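You operate a simulated robot arm through the tools that you are given. There is no shell and no other tool. Be economical: measure what you need, move in short steps, check, and stop when the job is done.

The job below is to be done with a simulated robot arm. You get a single attempt, and the scene is never put back.

TASK
Fetch the jam jar and set it in the blue bowl.

It is judged by the outcome, as a careful person would: the job done as asked, and still so three seconds after it is handed in. It fails if anything else is knocked over, pushed out of place, dropped, spilled or broken.

THE ROBOT
A 7-joint arm with a two-finger parallel gripper, fixed in place. Base frame: the origin is at the foot of the arm, x ahead of it, y to its left, z up; the work surface is at about z = 900. Units: mm, degrees, N and s.
Its first joint turns from -166.0 to 166.0 degrees. Payload 4.4 kg.
The TCP is the grasp point between the finger pads, 23 mm short of the fingertips. In the tool frame z runs along the fingers and y along their closing line. Largest opening 94 mm; finger width 38, thickness 10; the body of the gripper, 54 by 96 mm, starts 39 mm behind the TCP.
Orientation is told as [roll, pitch, yaw] about the base's x, y, z axes, in that order, counted from this pose: with the fingers straight down and closing along the base's y, the tool's x points along the base's -x, its y along +y and its z along -z.

THE INTERFACE
- The arm moves only by the tool servo_tool. Its argument "moves" is one flat list of numbers, 5 for each row, row after row: the shift along the tool's x, y, z in mm, then the turn about the tool's z in degrees, then the opening, from 0 (shut) to 1 (fully open). In form: [dx, dy, dz, twist, hand, dx, dy, dz, twist, hand, ...]. A call has 1 to 10 rows; each row is the pose to reach, as a shift and turn from the pose commanded when the call began, along the tool's axes at that moment. Each row takes 0.2 s and may step no farther than 50 mm and 8.6 degrees from the row before; otherwise, or with a gripper value out of range, the whole call is refused. A pose out of reach is approached as far as the arm can. The call stops where the force on the tool passes 40 N (or 10 N more than at its start, if that is more) or the arm is blocked; 0.2 s more then pass. The fingers move at their own pace (about 72 mm/s each) and stop on an object; they squeeze with about 23 N. The grip force told is the motor's: it shows also when the fingers shut on nothing. Time passes only in rows, and 0.2 s behind the last, so rows that repeat a pose let the fingers close. The reply holds the time, the measured pose of the TCP, the force on the tool along the base axes, the opening and the grip force, in the units named above and with some noise, and new pictures: "pictures" is both (left out), scene, wrist or none.
- Cameras (640 x 400 px; columns grow to the right, rows downward): "scene" is fixed at [217.9, 651.4, 1489.9]; the picture's right is [-0.85, -0.52, 0.00], its down [-0.15, 0.24, -0.96] and it looks along [0.50, -0.82, -0.28] (base axes); focal length 358 px, centre (320, 200). "wrist" rides on the gripper at [86, 16, -74] in the tool frame; the picture's right is [-0.18, 0.98, 0.00], its down [-0.58, -0.11, -0.81] and it looks along [-0.79, -0.15, 0.59] (tool axes); focal length 243 px, centre (320, 200). There is no depth. A picture from a camera that has moved, and an enlarged one, comes with that camera's place and axes in the base frame and with its lens.
- zoom(camera, box): a new picture of the part [left, top, right, bottom] of that camera's present view, enlarged. No time passes.
- close_job(): hands the job in; it is judged then, once.

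Work in short steps. Places have to be worked out from the pictures, the camera data and where the tool is seen: move nearer, look again, correct. Check each grasp and each placing, and mend what went wrong. You have 90 turns and 170 pictures in all, those below and enlarged ones among them. Open the gripper and draw the arm clear of the work before you hand the job in, unless the task says otherwise; then end with one line.

The tools are called after ">>>" by a JSON object that holds its "api" and its "payload". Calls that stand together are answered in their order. servo_tool: Moves the arm, as the interface text tells. Its arguments: {"type":"object","properties":{"moves":{"type":"array","items":{"type":"number"}},"pictures":{"type":"string","enum":["both","scene","wrist","none"]}},"required":["moves"]} The other tools are called the same way: zoom (camera, box) takes an enlarged picture of a part of a camera's view; close_job () hands the job in.

At the start:

```text
time: 0.0
ee_pos: [694.4, -276.2, 1197.3]
tool_rot: [0.0, 0.1, 0.0]
force: [0.7, -0.6, 0.4]
opening: 94.1
finger_force: 0.2
```

scene: 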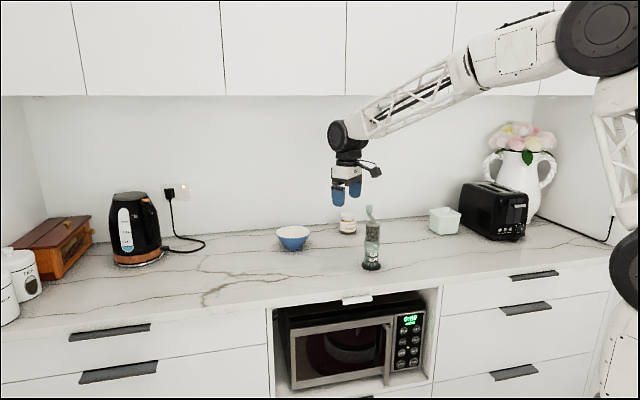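
wrist: 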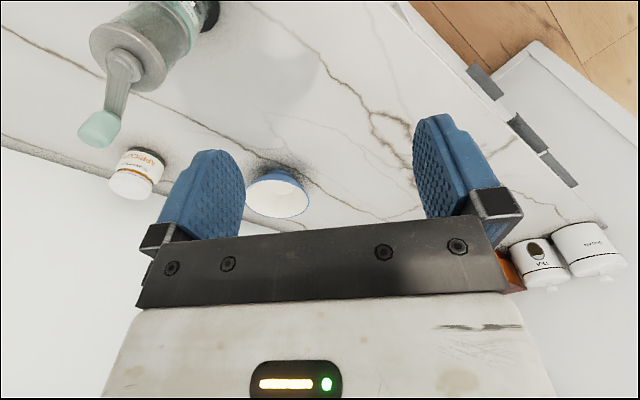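

The jar appears to be near (888,-688) and the bowl near (994,-425), both far out. I'll zoom in to check both.

>>> {"api": "zoom", "payload": {"camera": "scene", "box": [260, 170, 420, 280]}}

>>> {"api": "zoom", "payload": {"camera": "wrist", "box": [60, 80, 340, 255]}}

```text
3.64 times, centred on (340, 225) of scene
camera zoom: at [217.9, 651.4, 1489.9], right [-0.85, -0.52, 0.0], down [-0.15, 0.24, -0.96], along [0.5, -0.82, -0.28], focal length 1302 px, centre (247, 109)
```

zoom: 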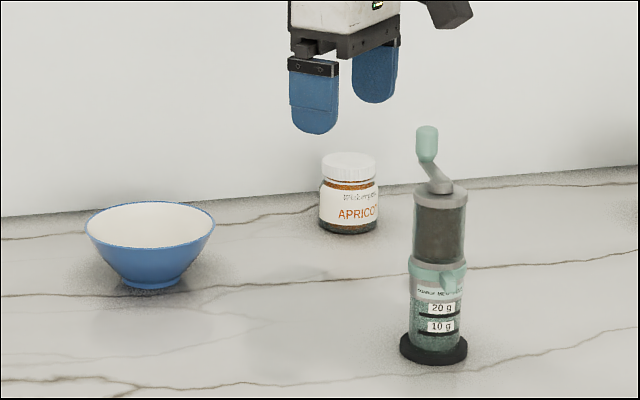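

```text
2.29 times, centred on (200, 168) of wrist
camera zoom: at [607.0, -259.5, 1273.0], right [0.18, 0.98, 0.0], down [0.58, -0.11, 0.81], along [0.79, -0.15, -0.59], focal length 555 px, centre (594, 274)
```

zoom: 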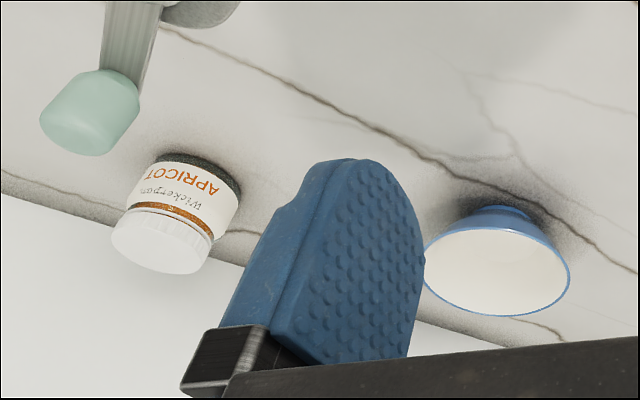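

The jar is about 72 mm wide and about 95 mm tall, near (890,-688) and about 135 mm from the wall. I'm moving toward it at the current height to refine its position and test the reach.

>>> {"api": "servo_tool", "payload": {"moves": [-17, -42, 0, 0, 1, -34, -84, 0, 0, 1, -51, -126, 0, 0, 1, -68, -168, 0, 0, 1, -84, -209, 0, 0, 1, -100, -250, 0, 0, 1]}}

```text
time: 1.4
ee_pos: [793.0, -526.0, 1198.7]
tool_rot: [-0.1, -0.1, 0.0]
force: [-0.1, -0.1, 0.8]
opening: 93.8
finger_force: 0.0
camera wrist: at [704.7, -509.5, 1274.3], right [0.18, 0.98, 0.0], down [0.58, -0.11, 0.81], along [0.79, -0.15, -0.59], focal length 243 px, centre (320, 200)
```

scene: 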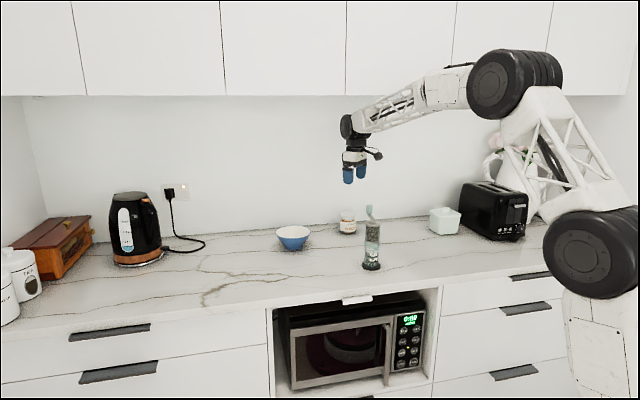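
wrist: 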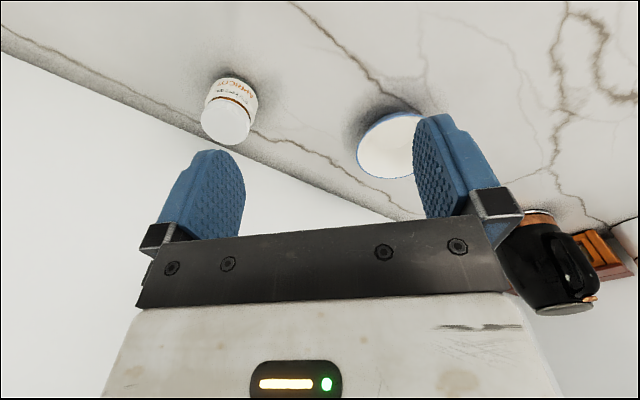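

The new view confirms the jar at about (889,-686). I'm continuing until I'm above it.

>>> {"api": "servo_tool", "payload": {"moves": [-24, -40, 0, 0, 1, -48, -80, 0, 0, 1, -72, -120, 0, 0, 1, -96, -160, 0, 0, 1, -96, -160, 0, 0, 1]}}

```text
time: 2.6
ee_pos: [890.4, -683.6, 1198.4]
tool_rot: [0.1, 0.1, 0.0]
force: [0.4, -0.2, 0.2]
opening: 93.8
finger_force: 0.1
camera wrist: at [801.8, -667.9, 1273.5], right [0.18, 0.98, 0.0], down [0.58, -0.11, 0.81], along [0.79, -0.15, -0.59], focal length 243 px, centre (320, 200)
```

scene: 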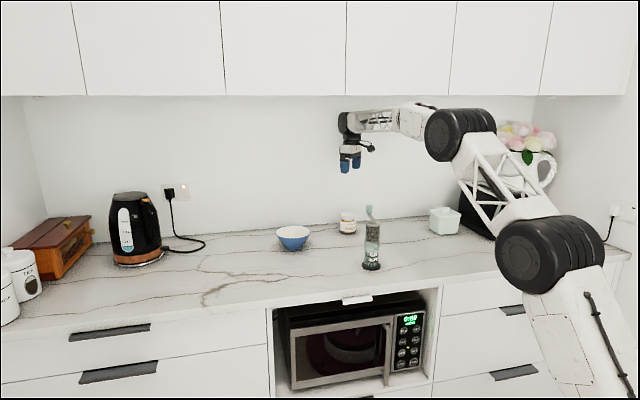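
wrist: 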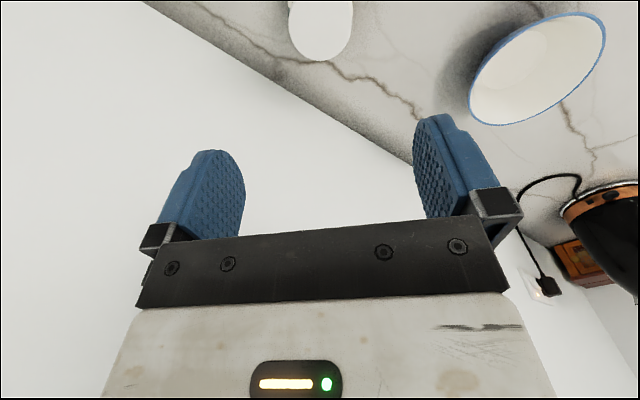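

I've reached the spot above the jar. I'm descending about 110 mm with a small x correction, then looking again.

>>> {"api": "servo_tool", "payload": {"moves": [-1, 0, 37, 0, 1, -2, -1, 74, 0, 1, -3, -2, 110, 0, 1, -3, -2, 110, 0, 1]}}

```text
time: 3.6
ee_pos: [893.6, -686.2, 1087.0]
tool_rot: [0.0, 0.0, 0.1]
force: [0.6, -0.7, 0.1]
opening: 93.7
finger_force: 0.0
camera wrist: at [805.9, -669.8, 1162.3], right [0.18, 0.98, 0.0], down [0.58, -0.11, 0.81], along [0.79, -0.15, -0.59], focal length 243 px, centre (320, 200)
```

scene: 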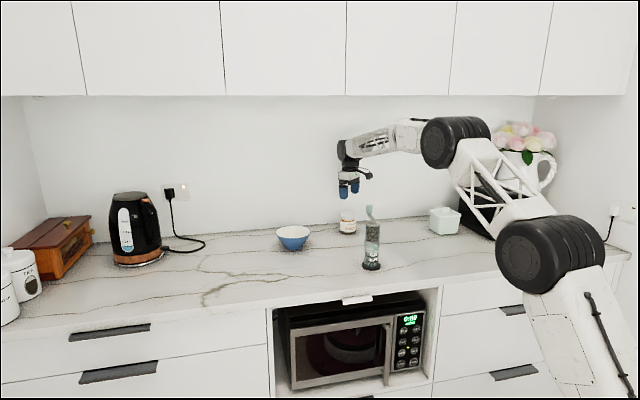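
wrist: 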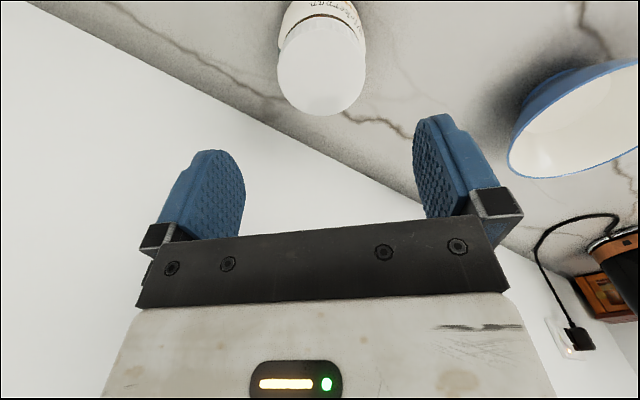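

The lid is centred at about (894,-685) and is about 65 mm wide. I'm lowering to just above the lid for a last check.

>>> {"api": "servo_tool", "payload": {"moves": [0, 0, 40, 0, 1, 0, 1, 70, 0, 1, 0, 1, 70, 0, 1], "pictures": "wrist"}}

>>> {"api": "zoom", "payload": {"camera": "scene", "box": [260, 140, 420, 240]}}

```text
time: 4.4
ee_pos: [893.5, -684.8, 1017.6]
tool_rot: [0.0, 0.0, 0.0]
force: [0.2, 1.0, -0.3]
opening: 94.2
finger_force: 0.1
camera wrist: at [805.7, -668.8, 1091.9], right [0.18, 0.98, 0.0], down [0.58, -0.11, 0.81], along [0.79, -0.15, -0.59], focal length 243 px, centre (320, 200)
```

wrist: 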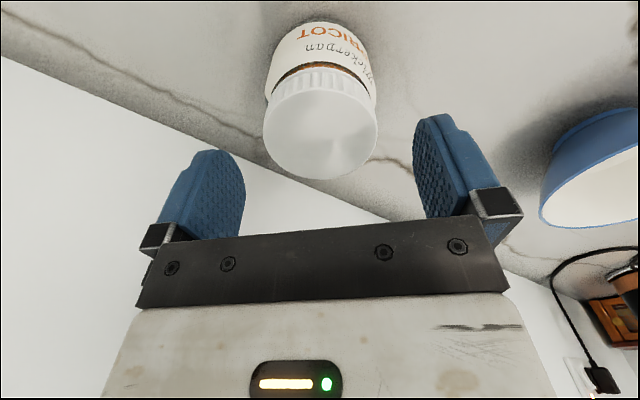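

```text
4.00 times, centred on (340, 190) of scene
camera zoom: at [217.9, 651.4, 1489.9], right [-0.85, -0.52, 0.0], down [-0.15, 0.24, -0.96], along [0.5, -0.82, -0.28], focal length 1433 px, centre (240, 240)
```

zoom: 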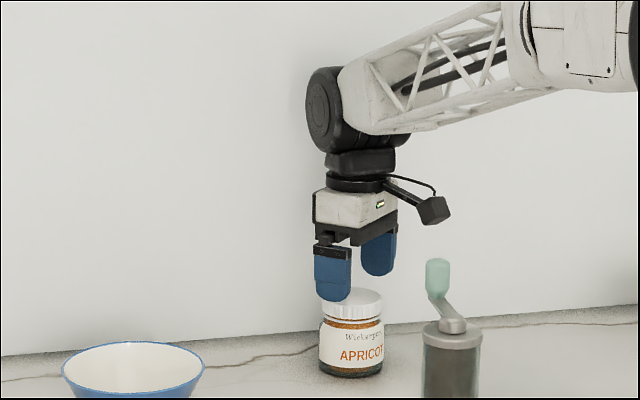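

It's aligned in y, and the lid top is around z 970. I'm descending to TCP z≈960 and closing on the upper jar.

>>> {"api": "servo_tool", "payload": {"moves": [-2, 0, 30, 0, 1, -4, 0, 58, 0, 1, -4, 0, 58, 0, 1, -4, 0, 58, 0, 0, -4, 0, 58, 0, 0, -4, 0, 58, 0, 0, -4, 0, 58, 0, 0]}}

>>> {"api": "zoom", "payload": {"camera": "scene", "box": [260, 170, 420, 270]}}

```text
time: 6.0
ee_pos: [897.9, -686.2, 960.2]
tool_rot: [0.0, 0.1, -0.1]
force: [0.8, -0.1, -0.6]
opening: 71.5
finger_force: 23.4
camera wrist: at [810.0, -670.6, 1035.2], right [0.18, 0.98, 0.0], down [0.58, -0.11, 0.81], along [0.79, -0.15, -0.59], focal length 243 px, centre (320, 200)
```

scene: 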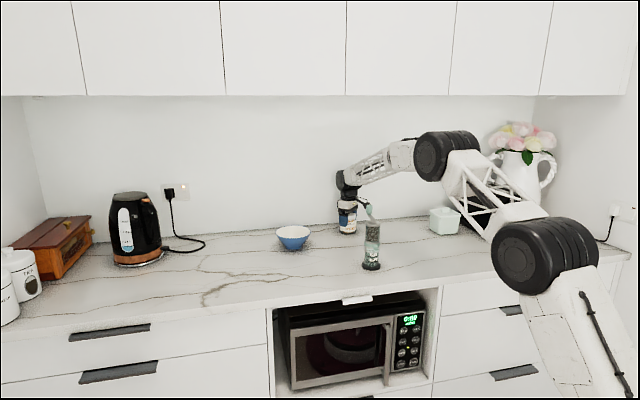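
wrist: 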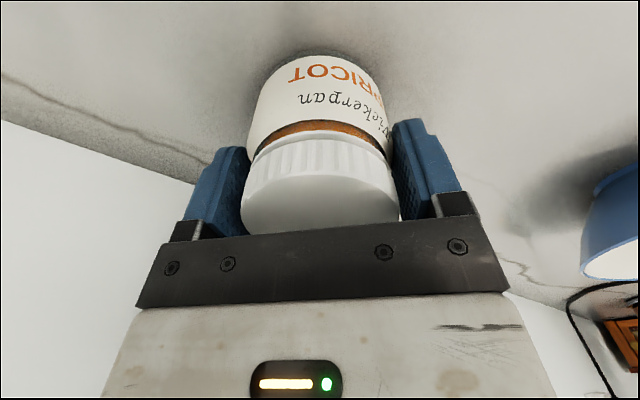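

```text
4.00 times, centred on (340, 220) of scene
camera zoom: at [217.9, 651.4, 1489.9], right [-0.85, -0.52, 0.0], down [-0.15, 0.24, -0.96], along [0.5, -0.82, -0.28], focal length 1433 px, centre (240, 120)
```

zoom: 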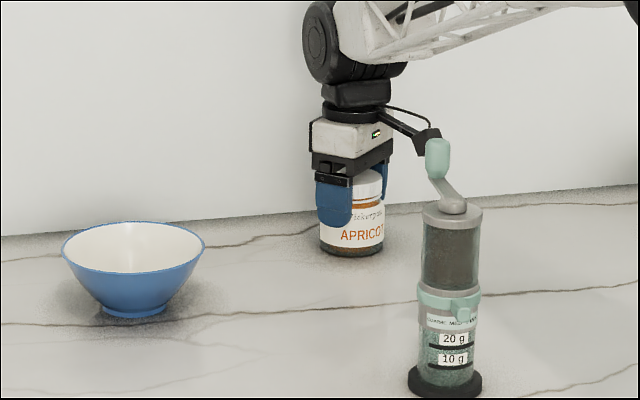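

The jar is gripped at 71.5 mm opening with 23 N. I'm lifting it straight up by 130 mm.

>>> {"api": "servo_tool", "payload": {"moves": [0, 0, -25, 0, 0, 0, 0, -60, 0, 0, 0, 0, -95, 0, 0, 0, 0, -130, 0, 0, 0, 0, -130, 0, 0]}}

>>> {"api": "zoom", "payload": {"camera": "scene", "box": [240, 150, 400, 260]}}

```text
time: 7.2
ee_pos: [899.0, -688.5, 1091.1]
tool_rot: [0.1, 0.0, 0.0]
force: [-0.1, 0.6, -5.0]
opening: 71.5
finger_force: 23.7
camera wrist: at [810.1, -670.8, 1165.8], right [0.18, 0.98, 0.0], down [0.58, -0.11, 0.81], along [0.79, -0.15, -0.59], focal length 243 px, centre (320, 200)
```

scene: 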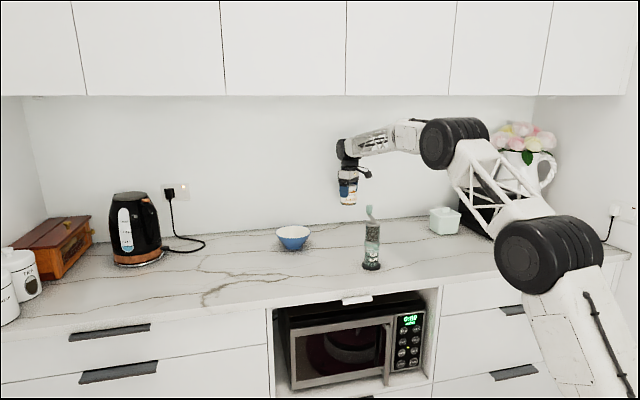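
wrist: 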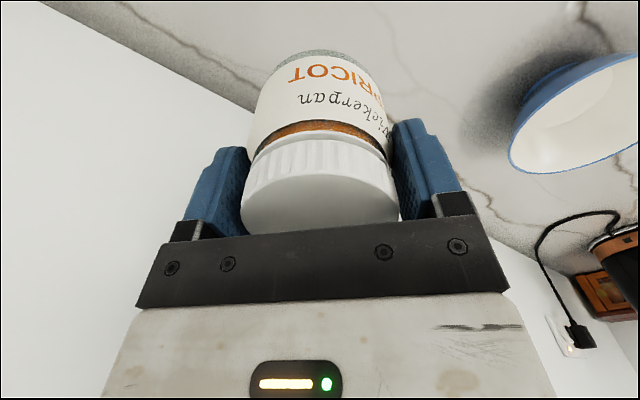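

```text
3.64 times, centred on (320, 205) of scene
camera zoom: at [217.9, 651.4, 1489.9], right [-0.85, -0.52, 0.0], down [-0.15, 0.24, -0.96], along [0.5, -0.82, -0.28], focal length 1302 px, centre (320, 182)
```

zoom: 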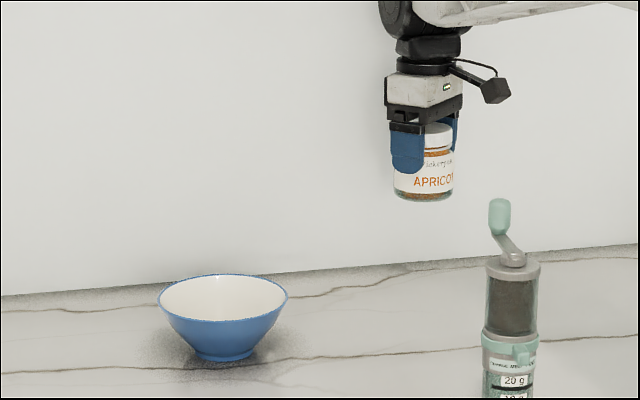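

The jar is held securely. I'm going partway toward the bowl to measure it from nearer.

>>> {"api": "servo_tool", "payload": {"moves": [-14, 38, 0, 0, 0, -28, 77, 0, 0, 0, -43, 116, 0, 0, 0, -43, 116, 0, 0, 0], "pictures": "wrist"}}

>>> {"api": "zoom", "payload": {"camera": "wrist", "box": [380, 0, 640, 163]}}

```text
time: 8.2
ee_pos: [939.5, -569.8, 1090.3]
tool_rot: [-0.1, 0.0, 0.1]
force: [-0.2, 0.1, -5.0]
opening: 71.4
finger_force: 22.9
camera wrist: at [852.0, -553.5, 1165.7], right [0.18, 0.98, 0.0], down [0.58, -0.11, 0.81], along [0.79, -0.15, -0.59], focal length 243 px, centre (320, 200)
```

wrist: 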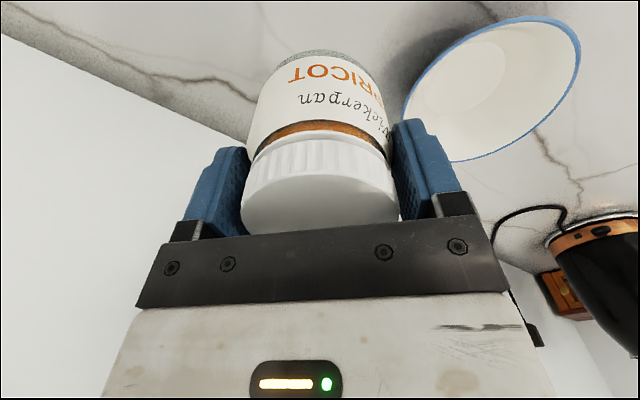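

```text
2.45 times, centred on (510, 82) of wrist
camera zoom: at [852.0, -553.5, 1165.7], right [0.18, 0.98, 0.0], down [0.58, -0.11, 0.81], along [0.79, -0.15, -0.59], focal length 595 px, centre (-146, 491)
```

zoom: 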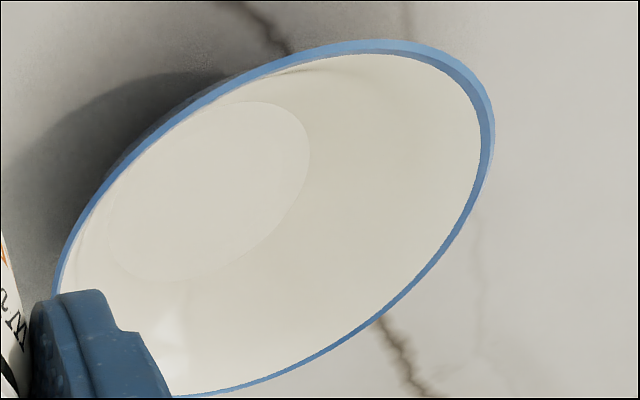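

The bowl rim is a circle centred at about (1004,-434) with radius 69 at z≈967, and its floor is at z≈913. I'm moving the jar above the centre.

>>> {"api": "servo_tool", "payload": {"moves": [-16, 34, 0, 0, 0, -33, 69, 0, 0, 0, -50, 103, 0, 0, 0, -65, 137, 0, 0, 0, -65, 137, 0, 0, 0]}}

>>> {"api": "zoom", "payload": {"camera": "scene", "box": [220, 150, 380, 260]}}

```text
time: 9.4
ee_pos: [1005.5, -433.1, 1090.8]
tool_rot: [0.0, 0.0, -0.1]
force: [0.5, -0.5, -5.3]
opening: 71.4
finger_force: 22.9
camera wrist: at [917.2, -417.0, 1166.2], right [0.18, 0.98, 0.0], down [0.58, -0.11, 0.81], along [0.79, -0.15, -0.59], focal length 243 px, centre (320, 200)
```

scene: 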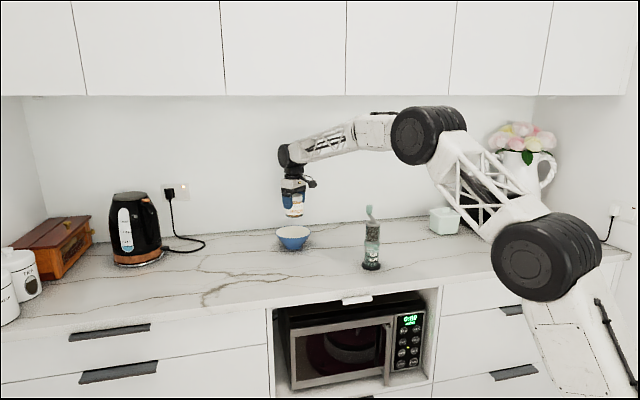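
wrist: 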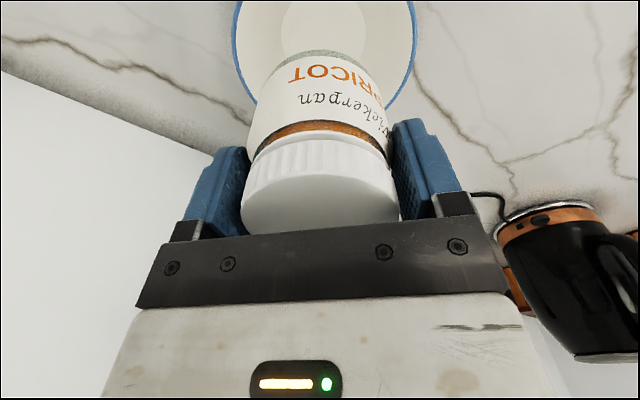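

```text
3.64 times, centred on (300, 205) of scene
camera zoom: at [217.9, 651.4, 1489.9], right [-0.85, -0.52, 0.0], down [-0.15, 0.24, -0.96], along [0.5, -0.82, -0.28], focal length 1302 px, centre (393, 182)
```

zoom: 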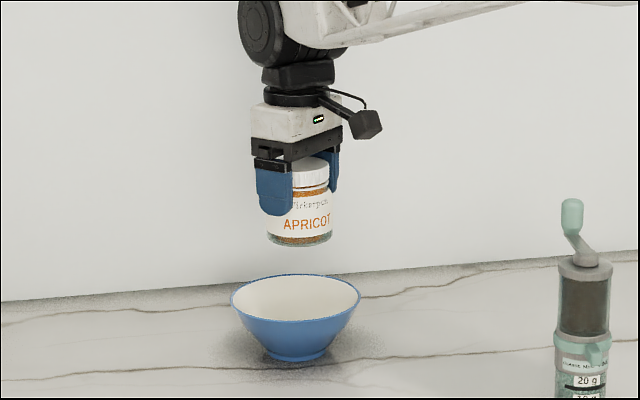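

Seen from the scene camera, the jar is about 5 mm right of the bowl centre. I'm shifting +5 in x and +2 in y and lowering partway.

>>> {"api": "servo_tool", "payload": {"moves": [-5, 2, 30, 0, 0, -5, 2, 60, 0, 0, -5, 2, 88, 0, 0, -5, 2, 88, 0, 0]}}

>>> {"api": "zoom", "payload": {"camera": "scene", "box": [240, 190, 340, 260]}}

```text
time: 10.4
ee_pos: [1010.7, -431.5, 1004.0]
tool_rot: [0.0, 0.0, 0.1]
force: [0.1, -0.4, -5.0]
opening: 71.7
finger_force: 23.2
camera wrist: at [922.6, -414.3, 1077.6], right [0.18, 0.98, 0.0], down [0.58, -0.11, 0.81], along [0.79, -0.15, -0.59], focal length 243 px, centre (320, 200)
```

scene: 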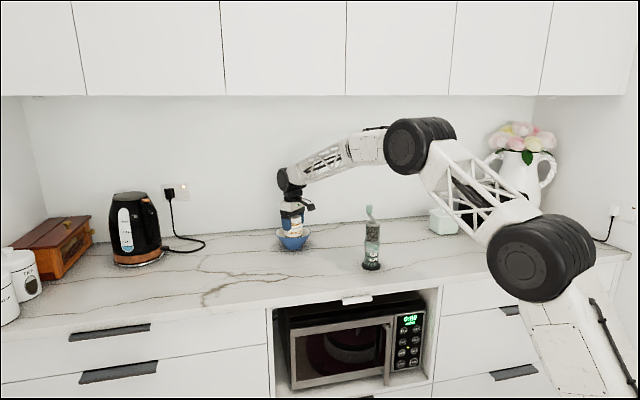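
wrist: 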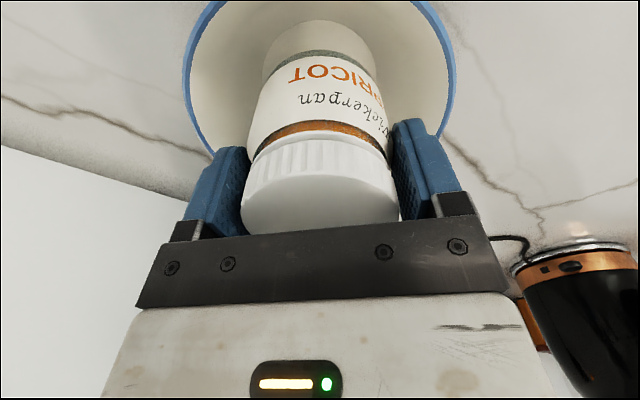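

```text
5.71 times, centred on (290, 225) of scene
camera zoom: at [217.9, 651.4, 1489.9], right [-0.85, -0.52, 0.0], down [-0.15, 0.24, -0.96], along [0.5, -0.82, -0.28], focal length 2047 px, centre (491, 57)
```

zoom: 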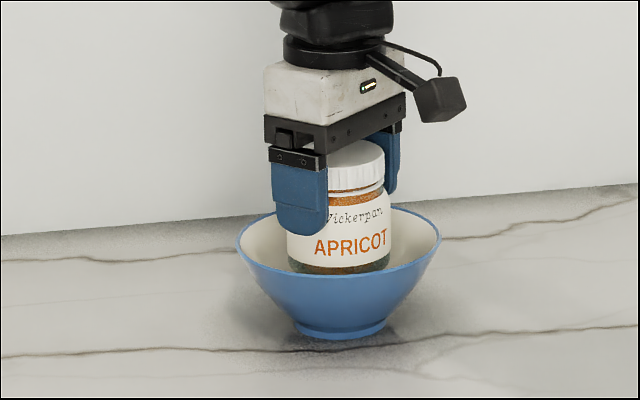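

The jar is now centred in the bowl as seen by the scene camera. I'm lowering gently to about where its base meets the floor.

>>> {"api": "servo_tool", "payload": {"moves": [0, 0, 14, 0, 0, 0, 0, 26, 0, 0, 0, 0, 28, 0, 0], "pictures": "wrist"}}

>>> {"api": "zoom", "payload": {"camera": "scene", "box": [240, 190, 340, 260]}}

```text
time: 11.2
ee_pos: [1010.4, -431.8, 974.4]
tool_rot: [0.0, 0.1, 0.0]
force: [-0.5, 0.7, -3.6]
opening: 71.3
finger_force: 23.3
camera wrist: at [922.8, -415.4, 1049.0], right [0.18, 0.98, 0.0], down [0.58, -0.11, 0.81], along [0.79, -0.15, -0.59], focal length 243 px, centre (320, 200)
```

wrist: 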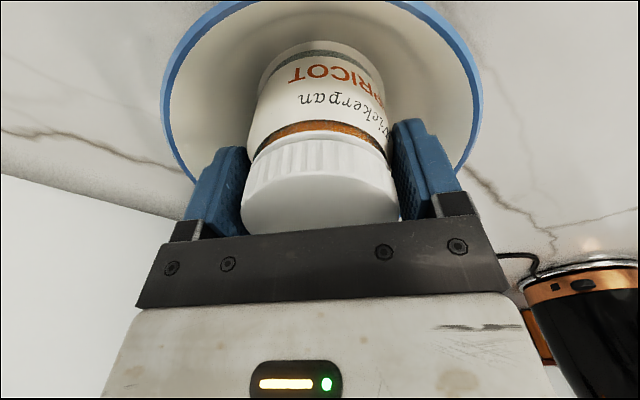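

```text
5.71 times, centred on (290, 225) of scene
camera zoom: at [217.9, 651.4, 1489.9], right [-0.85, -0.52, 0.0], down [-0.15, 0.24, -0.96], along [0.5, -0.82, -0.28], focal length 2047 px, centre (491, 57)
```

zoom: 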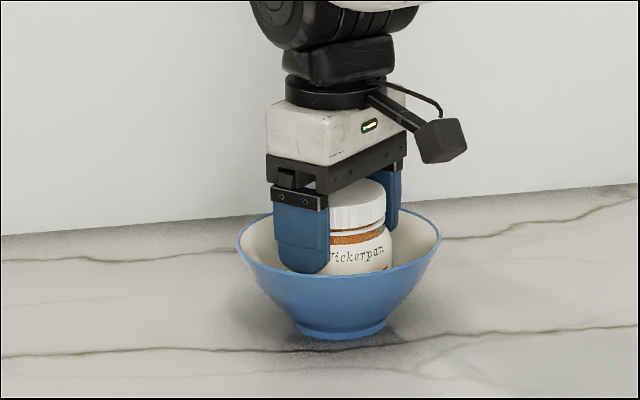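

The downward load has just begun to ease, from -5.0 to -3.6 N, so contact is close. I'm creeping down by 2 mm.

>>> {"api": "servo_tool", "payload": {"moves": [0, 0, 1, 0, 0, 0, 0, 2, 0, 0], "pictures": "none"}}

```text
time: 11.8
ee_pos: [1010.7, -431.1, 973.3]
tool_rot: [0.0, 0.0, 0.0]
force: [2.3, -1.1, 1.5]
opening: 71.4
finger_force: 22.9
```

The force reversed to +1.5 N, so the jar is resting on the bowl floor. I'm opening slightly to stay clear of the bowl wall.

>>> {"api": "servo_tool", "payload": {"moves": [0, 0, 2, 0, 0.8, 0, 0, 2, 0, 0.84, 0, 0, 2, 0, 0.84]}}

>>> {"api": "zoom", "payload": {"camera": "scene", "box": [240, 190, 340, 260]}}

```text
time: 12.6
ee_pos: [1011.5, -432.1, 971.2]
tool_rot: [-0.1, 0.1, 0.0]
force: [0.6, 0.1, -0.7]
opening: 79.1
finger_force: 0.1
camera wrist: at [923.1, -415.2, 1045.2], right [0.18, 0.98, 0.0], down [0.58, -0.11, 0.81], along [0.79, -0.15, -0.59], focal length 243 px, centre (320, 200)
```

scene: 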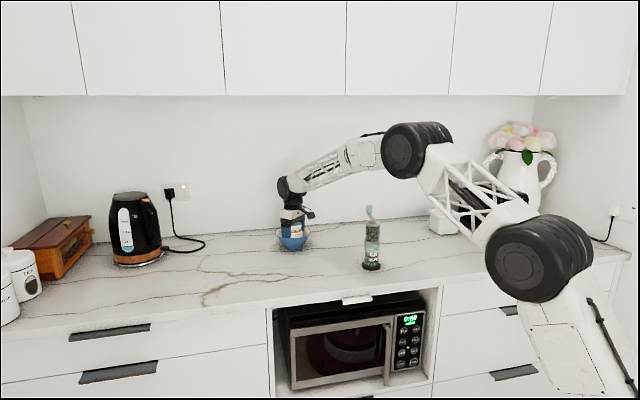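
wrist: 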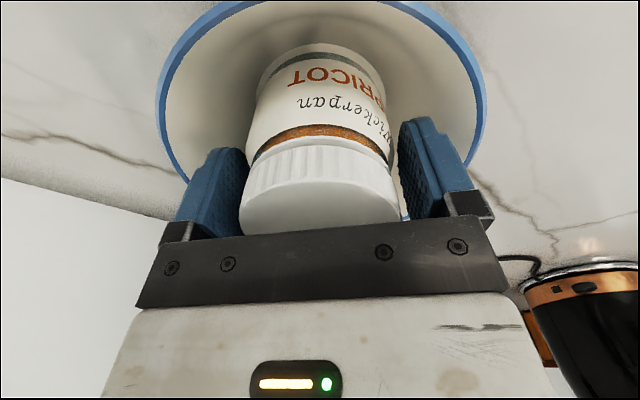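

```text
5.71 times, centred on (290, 225) of scene
camera zoom: at [217.9, 651.4, 1489.9], right [-0.85, -0.52, 0.0], down [-0.15, 0.24, -0.96], along [0.5, -0.82, -0.28], focal length 2047 px, centre (491, 57)
```

zoom: 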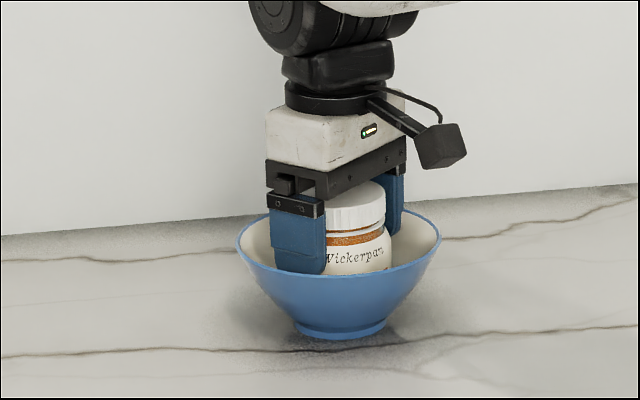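

It's released, with the jar upright and the fingers free. I'm rising straight up slowly, then clear.

>>> {"api": "servo_tool", "payload": {"moves": [0, 0, -6, 0, 0.84, 0, 0, -18, 0, 0.84, 0, 0, -36, 0, 0.88, 0, 0, -70, 0, 1, 0, 0, -110, 0, 1, 0, 0, -150, 0, 1, 0, 0, -190, 0, 1]}}

>>> {"api": "zoom", "payload": {"camera": "scene", "box": [240, 190, 340, 260]}}

```text
time: 14.2
ee_pos: [1009.7, -431.9, 1157.8]
tool_rot: [0.0, 0.1, 0.0]
force: [0.4, -0.6, -1.1]
opening: 93.9
finger_force: 0.1
camera wrist: at [921.6, -414.5, 1232.6], right [0.18, 0.98, 0.0], down [0.58, -0.11, 0.81], along [0.79, -0.15, -0.59], focal length 243 px, centre (320, 200)
```

scene: 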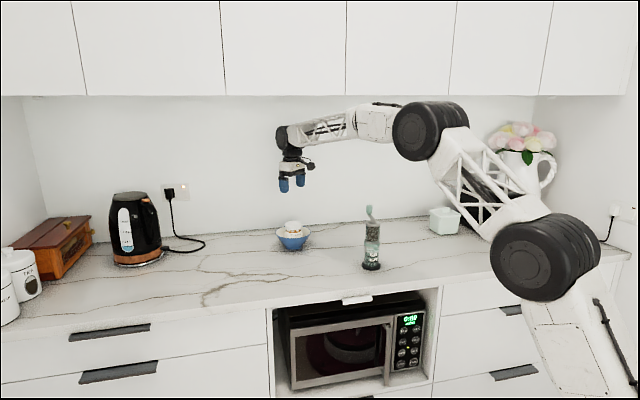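
wrist: 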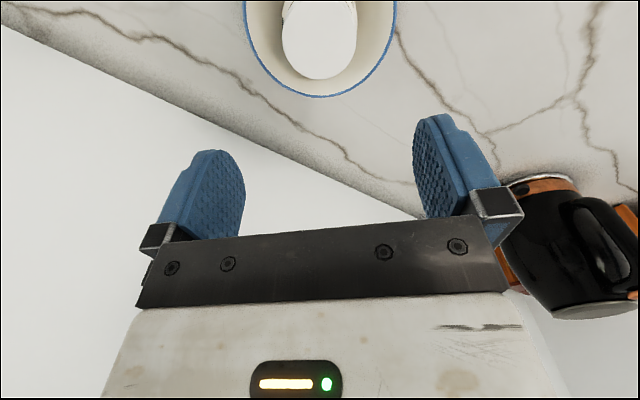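

```text
5.71 times, centred on (290, 225) of scene
camera zoom: at [217.9, 651.4, 1489.9], right [-0.85, -0.52, 0.0], down [-0.15, 0.24, -0.96], along [0.5, -0.82, -0.28], focal length 2047 px, centre (491, 57)
```

zoom: 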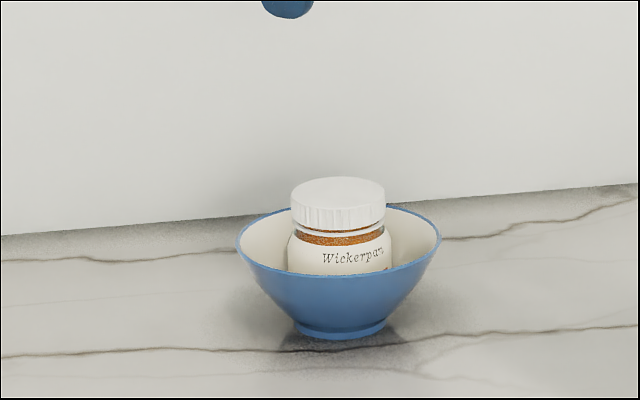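

The jar stands upright in the bowl, nothing else has moved, and the gripper is open about 190 mm above where it let go. I'm pulling back a little further, well above the grinder, then handing in.

>>> {"api": "servo_tool", "payload": {"moves": [35, 10, -15, 0, 1, 70, 20, -30, 0, 1, 105, 30, -40, 0, 1, 140, 40, -40, 0, 1], "pictures": "scene"}}

```text
time: 15.2
ee_pos: [869.7, -391.7, 1198.5]
tool_rot: [0.0, 0.1, 0.0]
force: [0.6, 0.4, -1.2]
opening: 94.2
finger_force: 0.1
```

scene: 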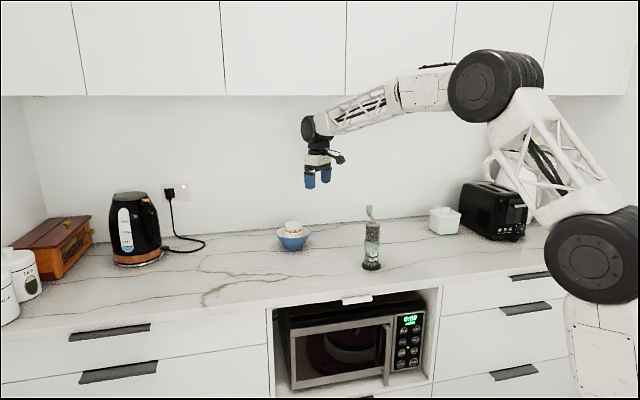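

The jar is stable in the bowl and the arm is clear, so I'm handing in the job.

>>> {"api": "close_job", "payload": {}}

```text
The job is handed in.
```

The jam jar is standing upright in the blue bowl, nothing else was moved, and the arm is clear with its gripper open.
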